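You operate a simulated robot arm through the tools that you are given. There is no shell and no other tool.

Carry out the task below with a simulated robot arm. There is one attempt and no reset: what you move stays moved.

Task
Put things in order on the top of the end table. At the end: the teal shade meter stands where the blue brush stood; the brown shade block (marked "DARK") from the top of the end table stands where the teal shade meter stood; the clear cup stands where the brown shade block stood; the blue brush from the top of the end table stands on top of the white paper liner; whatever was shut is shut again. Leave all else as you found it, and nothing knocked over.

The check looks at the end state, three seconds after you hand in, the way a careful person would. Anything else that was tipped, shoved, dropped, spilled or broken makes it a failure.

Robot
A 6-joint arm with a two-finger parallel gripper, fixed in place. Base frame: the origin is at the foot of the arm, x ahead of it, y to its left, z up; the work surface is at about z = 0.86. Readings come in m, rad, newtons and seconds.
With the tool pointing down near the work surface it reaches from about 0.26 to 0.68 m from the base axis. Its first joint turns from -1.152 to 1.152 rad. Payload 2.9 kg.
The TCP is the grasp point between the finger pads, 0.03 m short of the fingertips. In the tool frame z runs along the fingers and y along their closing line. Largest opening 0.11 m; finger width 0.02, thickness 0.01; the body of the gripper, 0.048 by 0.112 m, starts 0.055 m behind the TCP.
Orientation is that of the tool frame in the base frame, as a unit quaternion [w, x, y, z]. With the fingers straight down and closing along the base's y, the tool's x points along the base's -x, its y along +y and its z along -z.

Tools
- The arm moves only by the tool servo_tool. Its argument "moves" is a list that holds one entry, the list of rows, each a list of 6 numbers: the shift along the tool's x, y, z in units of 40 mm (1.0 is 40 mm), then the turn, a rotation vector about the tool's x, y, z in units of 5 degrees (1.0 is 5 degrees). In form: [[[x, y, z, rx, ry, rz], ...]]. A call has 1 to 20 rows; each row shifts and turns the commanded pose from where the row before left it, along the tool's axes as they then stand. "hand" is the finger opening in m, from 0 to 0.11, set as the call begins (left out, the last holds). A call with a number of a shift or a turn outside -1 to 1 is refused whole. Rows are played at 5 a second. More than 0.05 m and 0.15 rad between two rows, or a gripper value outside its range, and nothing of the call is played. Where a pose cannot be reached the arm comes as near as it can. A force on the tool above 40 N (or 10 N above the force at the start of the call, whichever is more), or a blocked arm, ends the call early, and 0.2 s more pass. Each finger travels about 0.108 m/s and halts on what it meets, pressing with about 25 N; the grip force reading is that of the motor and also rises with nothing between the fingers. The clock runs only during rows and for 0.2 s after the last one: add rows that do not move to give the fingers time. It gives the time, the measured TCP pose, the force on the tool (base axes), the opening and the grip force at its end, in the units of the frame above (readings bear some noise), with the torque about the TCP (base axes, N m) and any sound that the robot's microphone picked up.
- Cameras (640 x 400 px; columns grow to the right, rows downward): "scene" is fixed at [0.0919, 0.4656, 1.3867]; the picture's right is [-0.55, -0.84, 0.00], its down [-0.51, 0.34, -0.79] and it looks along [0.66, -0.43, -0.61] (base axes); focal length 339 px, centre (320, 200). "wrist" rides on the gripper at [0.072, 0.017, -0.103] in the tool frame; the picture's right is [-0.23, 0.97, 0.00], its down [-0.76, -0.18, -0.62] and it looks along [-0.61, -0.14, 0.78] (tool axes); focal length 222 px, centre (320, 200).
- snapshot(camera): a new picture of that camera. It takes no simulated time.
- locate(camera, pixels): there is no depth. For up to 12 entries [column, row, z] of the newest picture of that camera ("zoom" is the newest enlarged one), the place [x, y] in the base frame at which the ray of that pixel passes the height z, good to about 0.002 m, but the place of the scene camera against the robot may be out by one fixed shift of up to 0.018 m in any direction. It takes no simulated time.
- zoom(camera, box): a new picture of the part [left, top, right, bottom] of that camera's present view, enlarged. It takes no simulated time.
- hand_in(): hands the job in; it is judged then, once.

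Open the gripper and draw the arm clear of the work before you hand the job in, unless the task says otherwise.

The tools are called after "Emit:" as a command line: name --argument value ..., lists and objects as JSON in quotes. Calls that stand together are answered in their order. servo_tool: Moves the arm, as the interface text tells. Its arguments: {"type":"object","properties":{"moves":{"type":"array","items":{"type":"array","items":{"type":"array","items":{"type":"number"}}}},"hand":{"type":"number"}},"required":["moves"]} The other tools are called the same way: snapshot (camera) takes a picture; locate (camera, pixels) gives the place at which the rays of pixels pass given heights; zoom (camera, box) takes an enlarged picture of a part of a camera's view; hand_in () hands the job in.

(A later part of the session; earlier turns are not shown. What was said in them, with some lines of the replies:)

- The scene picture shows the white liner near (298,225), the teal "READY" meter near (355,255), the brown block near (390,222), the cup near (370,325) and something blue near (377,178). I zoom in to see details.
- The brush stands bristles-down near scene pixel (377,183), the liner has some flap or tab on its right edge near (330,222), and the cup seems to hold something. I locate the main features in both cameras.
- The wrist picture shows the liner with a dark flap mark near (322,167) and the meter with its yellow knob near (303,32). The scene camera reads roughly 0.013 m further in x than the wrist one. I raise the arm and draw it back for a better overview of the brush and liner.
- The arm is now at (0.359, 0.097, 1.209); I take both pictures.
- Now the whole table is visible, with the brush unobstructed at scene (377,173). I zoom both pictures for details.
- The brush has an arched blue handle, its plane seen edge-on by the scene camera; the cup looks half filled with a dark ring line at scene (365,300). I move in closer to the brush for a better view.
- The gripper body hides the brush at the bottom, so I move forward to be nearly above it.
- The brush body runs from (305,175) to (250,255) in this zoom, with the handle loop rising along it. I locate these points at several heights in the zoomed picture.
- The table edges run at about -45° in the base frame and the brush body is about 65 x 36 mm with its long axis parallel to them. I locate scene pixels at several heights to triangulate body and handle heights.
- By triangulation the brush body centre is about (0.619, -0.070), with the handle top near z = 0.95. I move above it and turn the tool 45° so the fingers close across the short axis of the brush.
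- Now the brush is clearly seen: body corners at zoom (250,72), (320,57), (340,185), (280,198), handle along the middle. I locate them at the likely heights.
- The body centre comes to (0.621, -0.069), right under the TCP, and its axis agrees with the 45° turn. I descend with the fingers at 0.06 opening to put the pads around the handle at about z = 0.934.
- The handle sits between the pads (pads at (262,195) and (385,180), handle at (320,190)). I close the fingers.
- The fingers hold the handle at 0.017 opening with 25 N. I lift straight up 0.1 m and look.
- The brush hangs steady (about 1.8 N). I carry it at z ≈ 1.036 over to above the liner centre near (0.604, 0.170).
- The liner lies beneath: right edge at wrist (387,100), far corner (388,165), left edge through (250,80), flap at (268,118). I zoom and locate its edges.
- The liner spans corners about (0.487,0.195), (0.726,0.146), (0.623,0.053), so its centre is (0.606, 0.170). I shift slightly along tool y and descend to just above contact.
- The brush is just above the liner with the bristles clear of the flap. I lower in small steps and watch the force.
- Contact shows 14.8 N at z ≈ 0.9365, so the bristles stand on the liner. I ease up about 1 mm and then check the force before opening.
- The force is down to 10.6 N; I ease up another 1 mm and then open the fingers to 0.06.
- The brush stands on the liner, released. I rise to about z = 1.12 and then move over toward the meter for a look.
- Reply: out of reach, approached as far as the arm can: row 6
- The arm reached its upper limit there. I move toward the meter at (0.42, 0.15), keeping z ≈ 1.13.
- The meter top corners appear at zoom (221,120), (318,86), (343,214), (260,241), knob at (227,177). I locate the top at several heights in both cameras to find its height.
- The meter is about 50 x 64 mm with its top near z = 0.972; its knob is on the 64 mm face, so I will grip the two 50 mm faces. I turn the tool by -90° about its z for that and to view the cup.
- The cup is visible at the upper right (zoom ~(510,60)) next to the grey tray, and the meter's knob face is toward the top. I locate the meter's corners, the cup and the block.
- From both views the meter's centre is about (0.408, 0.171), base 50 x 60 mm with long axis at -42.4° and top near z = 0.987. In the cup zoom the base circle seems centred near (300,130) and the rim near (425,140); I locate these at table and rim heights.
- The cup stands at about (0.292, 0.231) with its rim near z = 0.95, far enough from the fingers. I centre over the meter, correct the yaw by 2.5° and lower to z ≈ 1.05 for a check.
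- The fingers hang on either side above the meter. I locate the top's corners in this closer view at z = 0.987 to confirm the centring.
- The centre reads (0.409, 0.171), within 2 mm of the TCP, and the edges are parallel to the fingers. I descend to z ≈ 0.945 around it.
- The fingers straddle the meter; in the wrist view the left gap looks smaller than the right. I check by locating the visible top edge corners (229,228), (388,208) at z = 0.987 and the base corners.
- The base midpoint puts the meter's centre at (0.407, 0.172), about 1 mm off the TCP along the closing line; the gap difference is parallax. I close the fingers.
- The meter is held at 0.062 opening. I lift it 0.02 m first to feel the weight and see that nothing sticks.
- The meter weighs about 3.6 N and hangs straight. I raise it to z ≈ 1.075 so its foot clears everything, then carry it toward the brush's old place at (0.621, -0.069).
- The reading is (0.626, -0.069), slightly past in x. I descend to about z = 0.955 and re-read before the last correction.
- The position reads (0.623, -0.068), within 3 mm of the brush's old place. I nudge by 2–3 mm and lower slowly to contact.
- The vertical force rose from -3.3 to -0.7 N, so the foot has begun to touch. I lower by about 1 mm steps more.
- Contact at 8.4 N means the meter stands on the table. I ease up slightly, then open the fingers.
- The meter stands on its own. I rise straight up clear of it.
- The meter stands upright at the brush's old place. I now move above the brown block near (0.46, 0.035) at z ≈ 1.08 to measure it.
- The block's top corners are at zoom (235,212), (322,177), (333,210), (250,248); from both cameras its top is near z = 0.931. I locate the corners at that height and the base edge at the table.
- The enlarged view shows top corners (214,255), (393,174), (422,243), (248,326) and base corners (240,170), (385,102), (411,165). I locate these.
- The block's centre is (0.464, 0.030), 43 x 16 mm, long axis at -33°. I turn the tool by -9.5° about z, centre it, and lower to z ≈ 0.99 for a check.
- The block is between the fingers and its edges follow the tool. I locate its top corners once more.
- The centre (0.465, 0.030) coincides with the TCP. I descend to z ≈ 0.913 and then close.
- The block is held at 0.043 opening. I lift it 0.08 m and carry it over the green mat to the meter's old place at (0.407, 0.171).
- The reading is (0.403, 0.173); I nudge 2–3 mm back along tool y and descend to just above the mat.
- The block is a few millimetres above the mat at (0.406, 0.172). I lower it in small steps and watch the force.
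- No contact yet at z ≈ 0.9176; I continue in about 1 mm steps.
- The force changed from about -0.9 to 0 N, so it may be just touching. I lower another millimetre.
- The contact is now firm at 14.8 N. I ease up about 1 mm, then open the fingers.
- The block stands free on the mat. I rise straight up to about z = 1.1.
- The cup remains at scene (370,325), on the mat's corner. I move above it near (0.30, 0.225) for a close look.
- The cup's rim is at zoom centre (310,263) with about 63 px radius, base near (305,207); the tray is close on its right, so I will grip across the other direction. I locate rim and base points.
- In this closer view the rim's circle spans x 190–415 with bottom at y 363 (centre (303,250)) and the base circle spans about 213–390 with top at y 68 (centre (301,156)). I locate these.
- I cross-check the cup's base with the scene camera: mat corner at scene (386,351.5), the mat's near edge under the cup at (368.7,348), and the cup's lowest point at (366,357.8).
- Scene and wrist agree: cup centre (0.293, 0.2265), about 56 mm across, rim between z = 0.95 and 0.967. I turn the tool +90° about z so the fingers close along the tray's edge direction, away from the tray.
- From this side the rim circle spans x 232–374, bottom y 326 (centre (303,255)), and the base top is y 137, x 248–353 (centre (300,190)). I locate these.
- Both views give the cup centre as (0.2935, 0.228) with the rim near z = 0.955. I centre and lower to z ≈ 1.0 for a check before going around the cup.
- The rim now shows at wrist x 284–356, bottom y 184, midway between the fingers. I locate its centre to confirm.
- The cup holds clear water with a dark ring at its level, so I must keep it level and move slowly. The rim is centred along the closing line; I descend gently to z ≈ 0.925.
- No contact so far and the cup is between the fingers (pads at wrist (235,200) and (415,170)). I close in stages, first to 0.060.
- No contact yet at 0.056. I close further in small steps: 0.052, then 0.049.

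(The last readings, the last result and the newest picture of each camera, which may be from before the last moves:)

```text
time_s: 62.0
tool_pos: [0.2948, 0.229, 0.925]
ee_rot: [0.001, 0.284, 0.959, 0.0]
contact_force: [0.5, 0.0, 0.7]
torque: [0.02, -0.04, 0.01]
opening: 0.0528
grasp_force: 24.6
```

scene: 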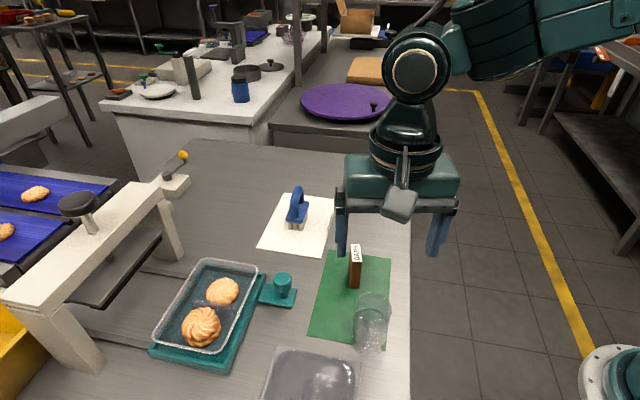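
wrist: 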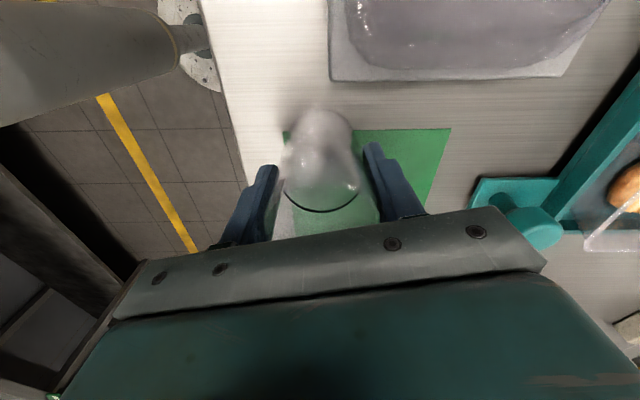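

The fingers met the cup at 0.0528 opening with 24.6 N. I lift gently with a slow ramp and check.

Emit:
servo_tool --moves '[[[0, 0, -0.05, 0, 0, 0], [0, 0, -0.1, 0, 0, 0], [0, 0, -0.15, 0, 0, 0], [0, 0, -0.15, 0, 0, 0], [0, 0, -0.1, 0, 0, 0], [0, 0, -0.05, 0, 0, 0], [0, 0, 0, 0, 0, 0]]]'

Emit:
snapshot --camera "wrist"

Emit:
snapshot --camera "scene"

Emit:
zoom --camera "scene" --box '[300, 230, 440, 370]'

```text
time_s: 63.6
tool_pos: [0.2939, 0.227, 0.9505]
ee_rot: [0.0, 0.284, 0.959, 0.0]
contact_force: [-0.3, 0.0, -0.4]
torque: [-0.05, 0.02, 0.04]
opening: 0.0528
grasp_force: 24.9
```

```text
taken
```

wrist: 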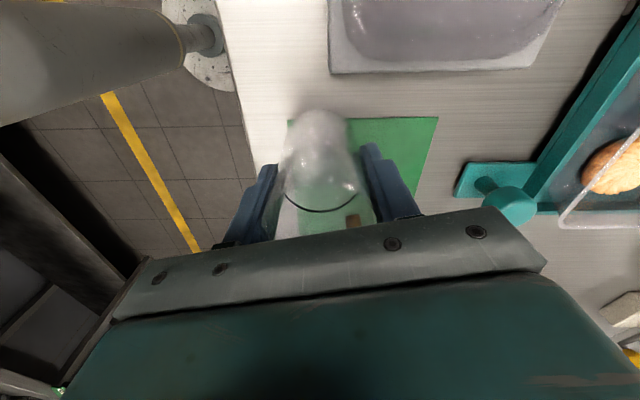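

```text
taken
```

scene: 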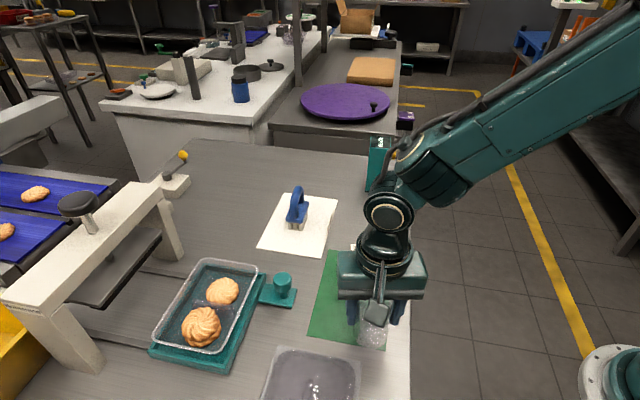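

```text
2.86 times, centred on (370, 300) of scene
```

zoom: 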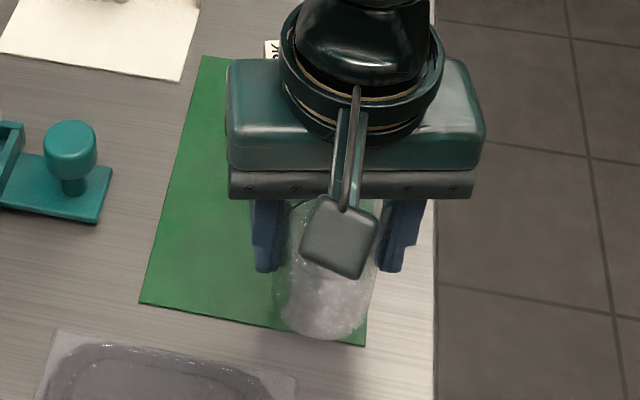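

The cup came up with the gripper (same place in the wrist view, base at row 108, while the mat shifted). I raise it slowly to z ≈ 1.03 to clear the block.

Emit:
servo_tool --moves '[[[0, 0, -0.1, 0, 0, 0], [0, 0, -0.2, 0, 0, 0], [0, 0, -0.3, 0, 0, 0], [0, 0, -0.3, 0, 0, 0], [0, 0, -0.3, 0, 0, 0], [0, 0, -0.3, 0, 0, 0], [0, 0, -0.25, 0, 0, 0], [0, 0, -0.15, 0, 0, 0], [0, 0, -0.1, 0, 0, 0], [0, 0, 0, 0, 0, 0]]]'

Emit:
snapshot --camera "wrist"

Emit:
zoom --camera "scene" --box '[300, 200, 440, 370]'

```text
time_s: 65.8
tool_pos: [0.2937, 0.2269, 1.0304]
ee_rot: [0.0, 0.284, 0.959, 0.001]
contact_force: [-0.1, 0.2, 0.4]
torque: [-0.01, 0.0, 0.0]
opening: 0.0528
grasp_force: 25.3
```

```text
taken
```

wrist: 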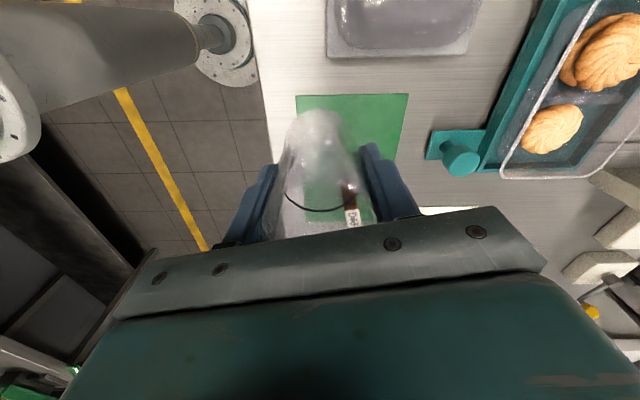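

```text
2.35 times, centred on (370, 285) of scene
```

zoom: 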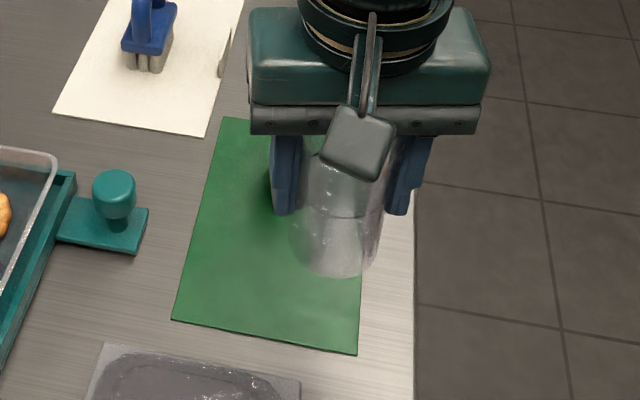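

The cup hangs upright in the scene view, bottom at zoom (335,278), well above the mat. I carry it slowly toward the block's old place at (0.4645, 0.030).

Emit:
servo_tool --moves '[[[-0.096, -0.028, 0, 0, 0, 0], [-0.192, -0.055, 0, 0, 0, 0], [-0.288, -0.083, 0, 0, 0, 0], [-0.384, -0.111, 0, 0, 0, 0], [-0.48, -0.139, 0, 0, 0, 0], [-0.48, -0.139, 0, 0, 0, 0], [-0.48, -0.139, 0, 0, 0, 0], [-0.48, -0.139, 0, 0, 0, 0], [-0.48, -0.139, 0, 0, 0, 0], [-0.48, -0.139, 0, 0, 0, 0], [-0.48, -0.139, 0, 0, 0, 0], [-0.48, -0.139, 0, 0, 0, 0], [-0.48, -0.139, 0, 0, 0, 0], [-0.384, -0.111, 0, 0, 0, 0], [-0.288, -0.083, 0, 0, 0, 0], [-0.192, -0.055, 0, 0, 0, 0], [-0.096, -0.028, 0, 0, 0, 0], [0, 0, 0, 0, 0, 0], [0, 0, 0, 0, 0, 0]]]'

Emit:
snapshot --camera "wrist"

Emit:
snapshot --camera "scene"

```text
time_s: 69.8
tool_pos: [0.4638, 0.0303, 1.0303]
ee_rot: [0.0, 0.284, 0.959, 0.0]
contact_force: [0.7, -0.8, 0.1]
torque: [0.01, 0.0, 0.0]
opening: 0.0528
grasp_force: 24.8
```

```text
taken
```

wrist: 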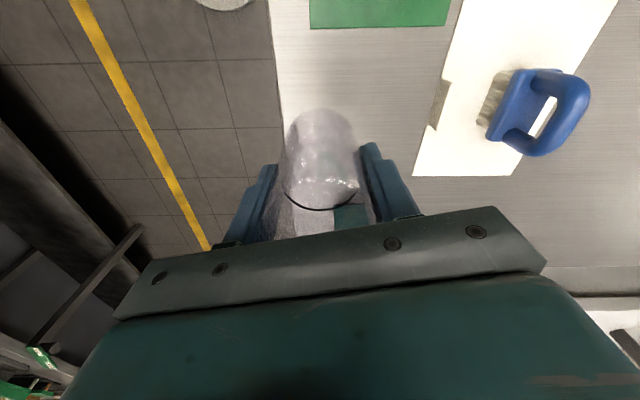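

```text
taken
```

scene: 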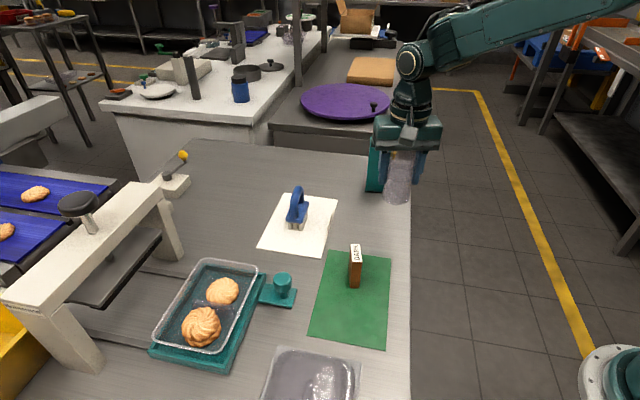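

The cup is above (0.464, 0.030) and upright. I lower it slowly to about 1 cm above the table.

Emit:
servo_tool --moves '[[[0, 0, 0.1, 0, 0, 0], [0, 0, 0.2, 0, 0, 0], [0, 0, 0.3, 0, 0, 0], [0, 0, 0.3, 0, 0, 0], [0, 0, 0.3, 0, 0, 0], [0, 0, 0.3, 0, 0, 0], [0, 0, 0.3, 0, 0, 0], [0, 0, 0.25, 0, 0, 0], [0, 0, 0.15, 0, 0, 0], [0, 0, 0.1, 0, 0, 0], [0, 0, 0.08, 0, 0, 0], [0, 0, 0, 0, 0, 0]]]'

Emit:
snapshot --camera "wrist"

Emit:
zoom --camera "scene" --box '[340, 140, 440, 260]'

```text
time_s: 72.4
tool_pos: [0.464, 0.0319, 0.932]
ee_rot: [0.0, 0.284, 0.959, 0.0]
contact_force: [0.7, 0.0, -0.8]
torque: [0.0, -0.01, 0.0]
opening: 0.0526
grasp_force: 24.6
```

```text
taken
```

wrist: 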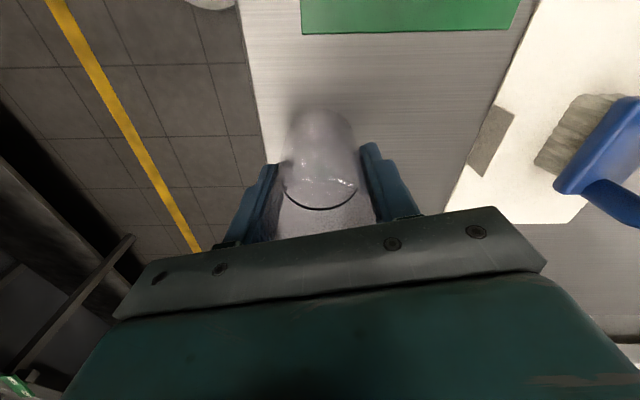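

```text
3.33 times, centred on (390, 200) of scene
```

zoom: 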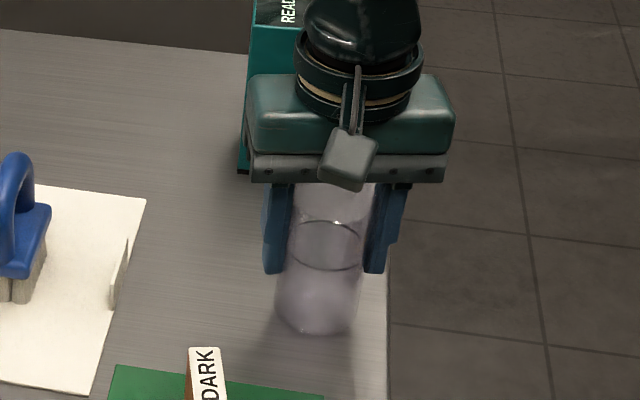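

The cup is a few millimetres above the table. I lower in 1–2 mm steps until contact.

Emit:
servo_tool --moves '[[[0, 0, 0.05, 0, 0, 0], [0, 0, 0.05, 0, 0, 0], [0, 0, 0.025, 0, 0, 0], [0, 0, 0, 0, 0, 0]]]'

```text
time_s: 73.4
tool_pos: [0.4626, 0.0306, 0.929]
ee_rot: [0.0, 0.284, 0.959, 0.0]
contact_force: [1.1, -0.4, -0.2]
torque: [-0.03, -0.01, -0.01]
opening: 0.0524
grasp_force: 24.9
```

Still no contact at about z = 0.928. I continue in 1 mm steps.

Emit:
servo_tool --moves '[[[0, 0, 0.025, 0, 0, 0], [0, 0, 0.025, 0, 0, 0], [0, 0, 0, 0, 0, 0]]]'

```text
time_s: 74.2
tool_pos: [0.4634, 0.0312, 0.9288]
ee_rot: [0.0, 0.284, 0.959, 0.0]
contact_force: [0.3, 0.0, 0.2]
torque: [0.02, 0.01, 0.0]
opening: 0.0523
grasp_force: 25.4
```

The opening crept from 0.0528 to 0.0523 without force, so I look at the cup's foot closely.

Emit:
snapshot --camera "wrist"

Emit:
zoom --camera "scene" --box '[360, 190, 420, 250]'

Emit:
zoom --camera "wrist" --box '[240, 80, 400, 240]'

```text
taken
```

wrist: 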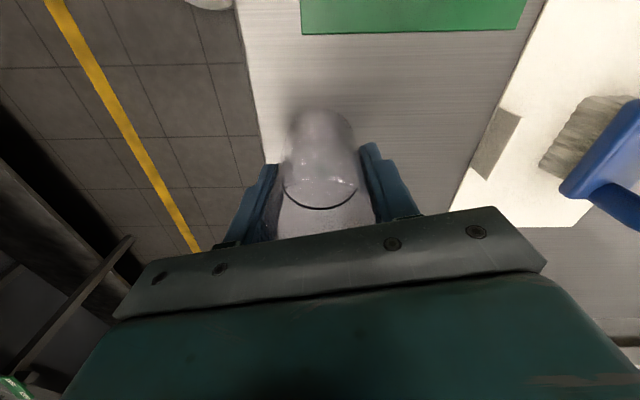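

```text
6.67 times, centred on (390, 220) of scene
```

zoom: 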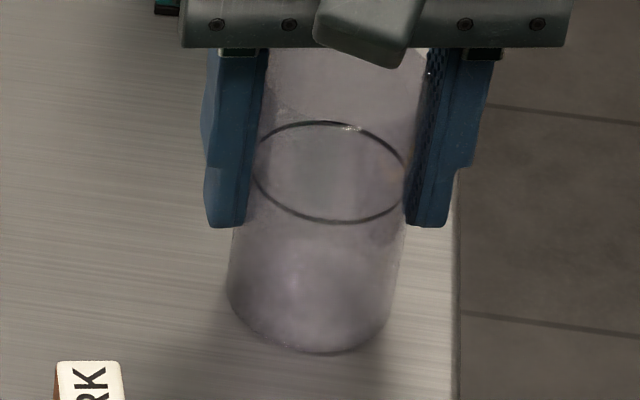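

```text
2.50 times, centred on (320, 160) of wrist
```

zoom: 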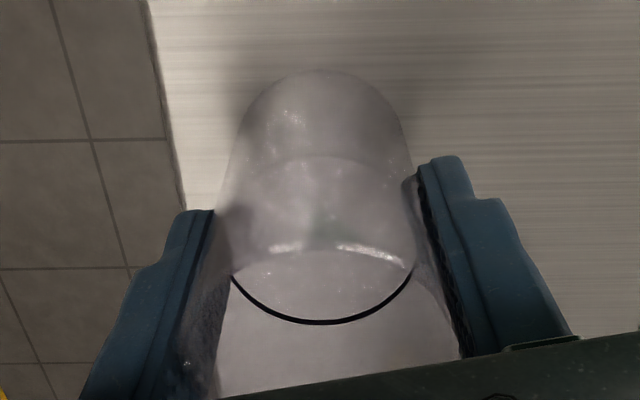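

The ring and cup look level and not slipped (base still at wrist row 108). By my command sum the TCP is at 0.927, so 2–3 mm remain; I continue in 1 mm steps.

Emit:
servo_tool --moves '[[[0, 0, 0.025, 0, 0, 0], [0, 0, 0, 0, 0, 0]]]'

Emit:
servo_tool --moves '[[[0, 0, 0.02, 0, 0, 0], [0, 0, 0, 0, 0, 0]]]'

```text
time_s: 74.8
tool_pos: [0.463, 0.0316, 0.9265]
ee_rot: [0.0, 0.284, 0.959, 0.0]
contact_force: [-1.1, 0.1, 3.8]
torque: [-0.01, 0.07, 0.04]
opening: 0.0521
grasp_force: 24.9
```

```text
time_s: 75.4
tool_pos: [0.4635, 0.0314, 0.9264]
ee_rot: [0.002, 0.284, 0.959, 0.0]
contact_force: [1.2, 0.3, 6.8]
torque: [-0.02, 0.01, 0.06]
opening: 0.0519
grasp_force: 25.2
```

Contact: 6.8 N upward, so the cup stands on the table. I ease up half a millimetre and release in stages.

Emit:
servo_tool --moves '[[[0, 0, -0.015, 0, 0, 0], [0, 0, 0, 0, 0, 0]]]'

Emit:
servo_tool --moves '[[[0, 0, 0, 0, 0, 0], [0, 0, 0, 0, 0, 0]]]' --hand 0.055

Emit:
servo_tool --moves '[[[0, 0, 0, 0, 0, 0], [0, 0, 0, 0, 0, 0], [0, 0, 0, 0, 0, 0]]]' --hand 0.08

Emit:
snapshot --camera "wrist"

Emit:
zoom --camera "scene" --box '[360, 190, 420, 250]'

```text
time_s: 76.0
tool_pos: [0.4636, 0.03, 0.9266]
ee_rot: [0.0, 0.284, 0.959, 0.0]
contact_force: [0.0, 0.9, 0.6]
torque: [0.05, -0.07, -0.01]
opening: 0.0521
grasp_force: 24.8
```

```text
time_s: 76.6
tool_pos: [0.4629, 0.0307, 0.9263]
ee_rot: [0.001, 0.284, 0.959, 0.0]
contact_force: [-0.1, -0.8, 0.2]
torque: [0.0, 0.03, 0.0]
opening: 0.0548
grasp_force: 0.0
```

```text
time_s: 77.4
tool_pos: [0.4635, 0.0303, 0.9263]
ee_rot: [0.001, 0.284, 0.959, 0.0]
contact_force: [0.6, -0.9, -0.3]
torque: [0.0, 0.03, 0.03]
opening: 0.0798
grasp_force: 0.0
```

```text
taken
```

wrist: 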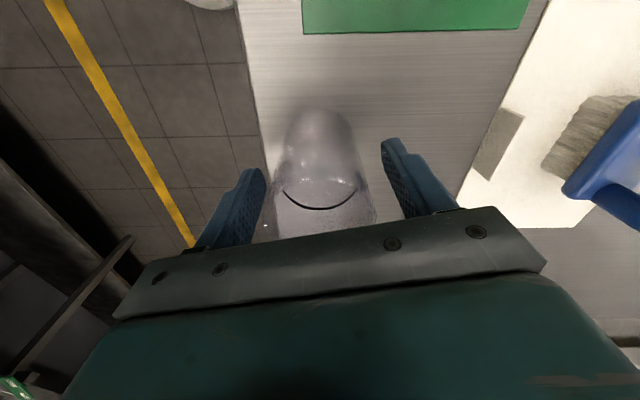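

```text
6.67 times, centred on (390, 220) of scene
```

zoom: 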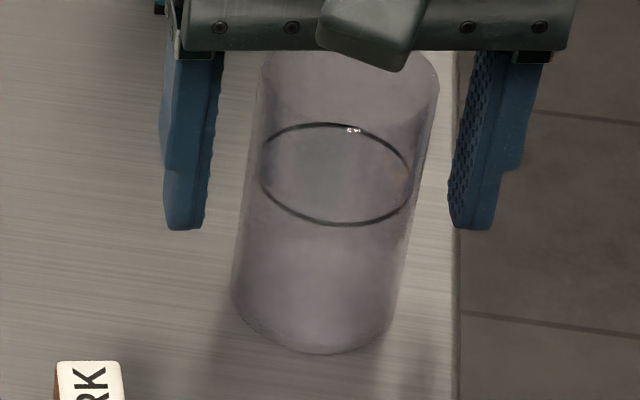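

The cup stands upright and free between the open fingers. I rise straight up, slowly at first.

Emit:
servo_tool --moves '[[[0, 0, -0.2, 0, 0, 0], [0, 0, -0.4, 0, 0, 0], [0, 0, -0.6, 0, 0, 0], [0, 0, -0.8, 0, 0, 0], [0, 0, -0.8, 0, 0, 0], [0, 0, -0.8, 0, 0, 0], [0, 0, -0.6, 0, 0, 0], [0, 0, 0, 0, 0, 0]]]'

Emit:
snapshot --camera "wrist"

Emit:
zoom --camera "wrist" --box '[250, 20, 410, 160]'

Emit:
snapshot --camera "scene"

```text
time_s: 79.2
tool_pos: [0.4624, 0.0268, 1.0954]
ee_rot: [0.0, 0.283, 0.959, 0.0]
contact_force: [0.0, -0.5, -0.4]
torque: [-0.01, 0.03, 0.03]
opening: 0.0801
grasp_force: 0.1
```

```text
taken
```

wrist: 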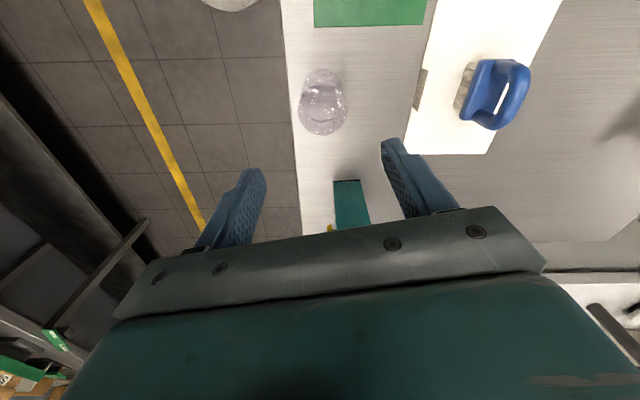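

```text
2.86 times, centred on (330, 90) of wrist
```

zoom: 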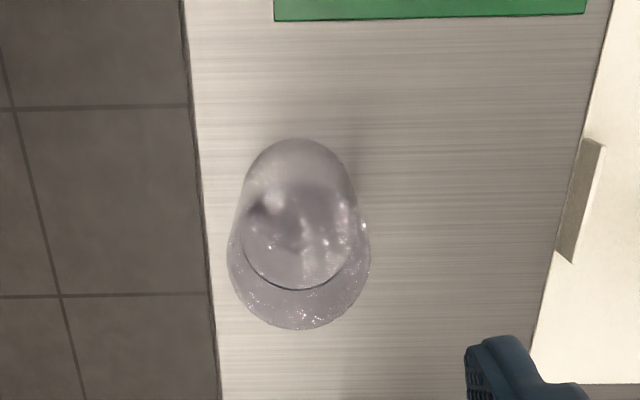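

```text
taken
```

scene: 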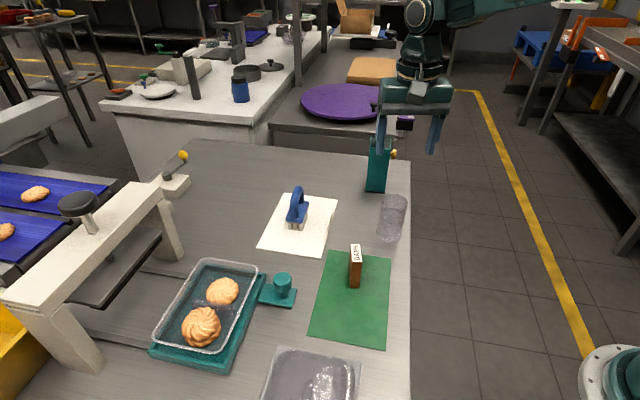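

All four items stand: cup at scene (392,217), meter (378,165), block (355,265), brush on the liner (297,205). I verify positions by locating in the wrist zoom.

Emit:
locate --camera "zoom" --pixels '[[300, 190, 0.86], [247, 190, 0.86], [353, 190, 0.86], [300, 137, 0.86], [299, 258, 0.955]]'

Emit:
zoom --camera "scene" --box '[240, 130, 430, 260]'

Emit:
zoom --camera "scene" --box '[240, 240, 430, 370]'

```text
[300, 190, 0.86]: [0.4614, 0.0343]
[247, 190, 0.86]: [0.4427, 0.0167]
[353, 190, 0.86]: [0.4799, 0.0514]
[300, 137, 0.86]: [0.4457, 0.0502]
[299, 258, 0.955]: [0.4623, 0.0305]
```

```text
3.08 times, centred on (335, 195) of scene
```

zoom: 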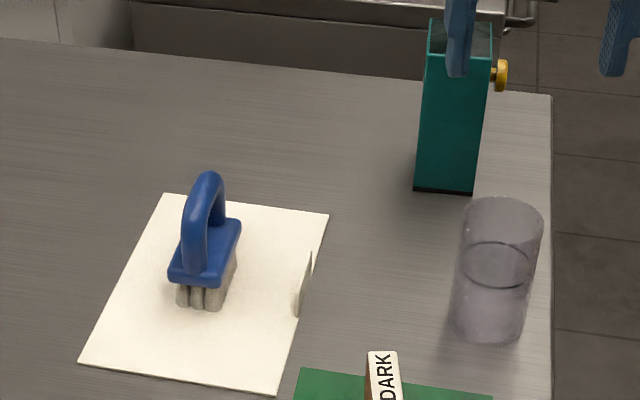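

```text
3.08 times, centred on (335, 305) of scene
```

zoom: 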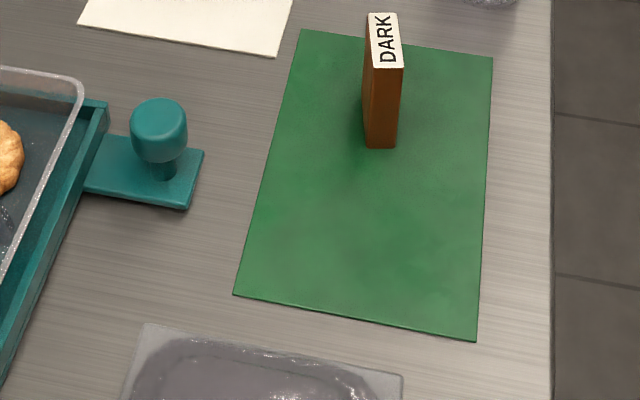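

The cup's base reads (0.461, 0.034) and rim (0.462, 0.031), within a few millimetres of the block's old centre; block, meter and brush stand upright. I draw the arm up and back, with the gripper open.

Emit:
servo_tool --moves '[[[0, 0, -0.7, 0, 0, 0], [0.42, -0.27, -0.6, 0, 0, 0], [0.42, -0.27, -0.6, 0, 0, 0], [0.42, -0.27, -0.6, 0, 0, 0], [0.42, -0.27, -0.4, 0, 0, 0], [0.42, -0.27, 0, 0, 0, 0], [0, 0, 0, 0, 0, 0], [0, 0, 0, 0, 0, 0]]]' --hand 0.11

Emit:
snapshot --camera "scene"

Emit:
snapshot --camera "wrist"

Emit:
zoom --camera "scene" --box '[250, 130, 430, 250]'

```text
time_s: 81.0
tool_pos: [0.3629, 0.0334, 1.2114]
ee_rot: [0.0, 0.284, 0.959, 0.0]
contact_force: [0.9, 0.4, 0.2]
torque: [0.02, -0.02, 0.01]
opening: 0.1102
grasp_force: 0.1
```

```text
taken
```

scene: 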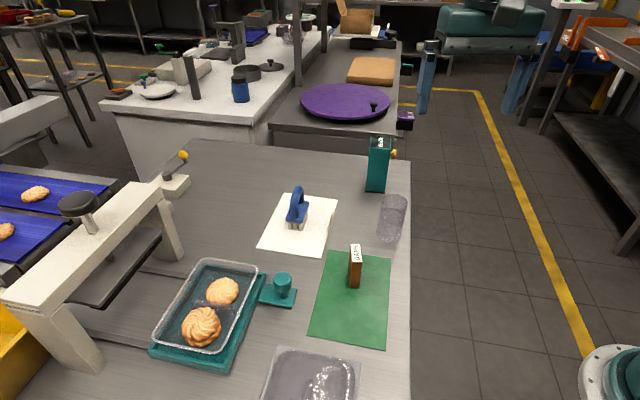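

```text
taken
```

wrist: 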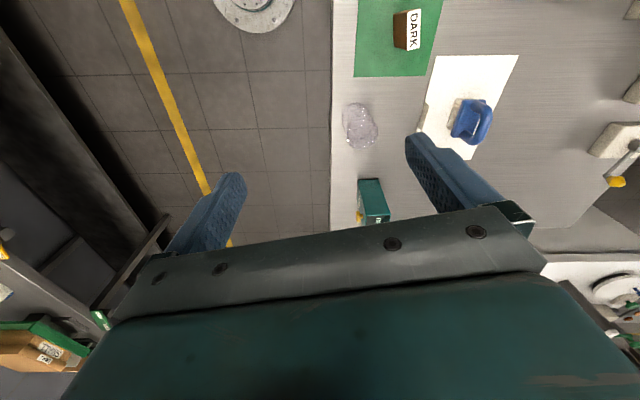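

```text
3.33 times, centred on (340, 190) of scene
```

zoom: 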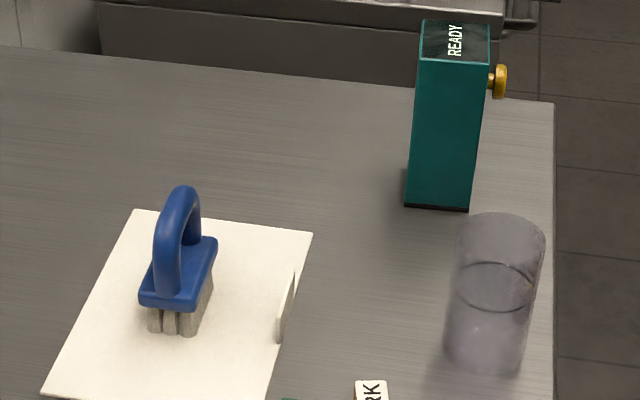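

Everything stands as required: meter at the brush's old place, cup at the block's, block at the meter's, brush on the liner. Mat and liner corners match their starting pixels, the gripper is open and the arm is clear, so I hand in.

Emit:
hand_in

```text
The job is handed in.
```

I finished the rearrangement and handed the job in; I have not seen the verdict. In the last pictures all four items stood upright:

- **Blue brush:** on the white paper liner, near its centre.
- **Teal shade meter:** where the brush stood, within about 3 mm.
- **Brown "DARK" block:** on the green mat where the meter stood, also within a few millimetres.
- **Clear cup:** where the block stood, within about 4 mm. It appeared to hold water, so I carried it slowly and level, and saw no spill.

I opened nothing, so there was nothing to shut again. The liner and green mat were still where they started, and the arm was drawn up and back with the gripper open.
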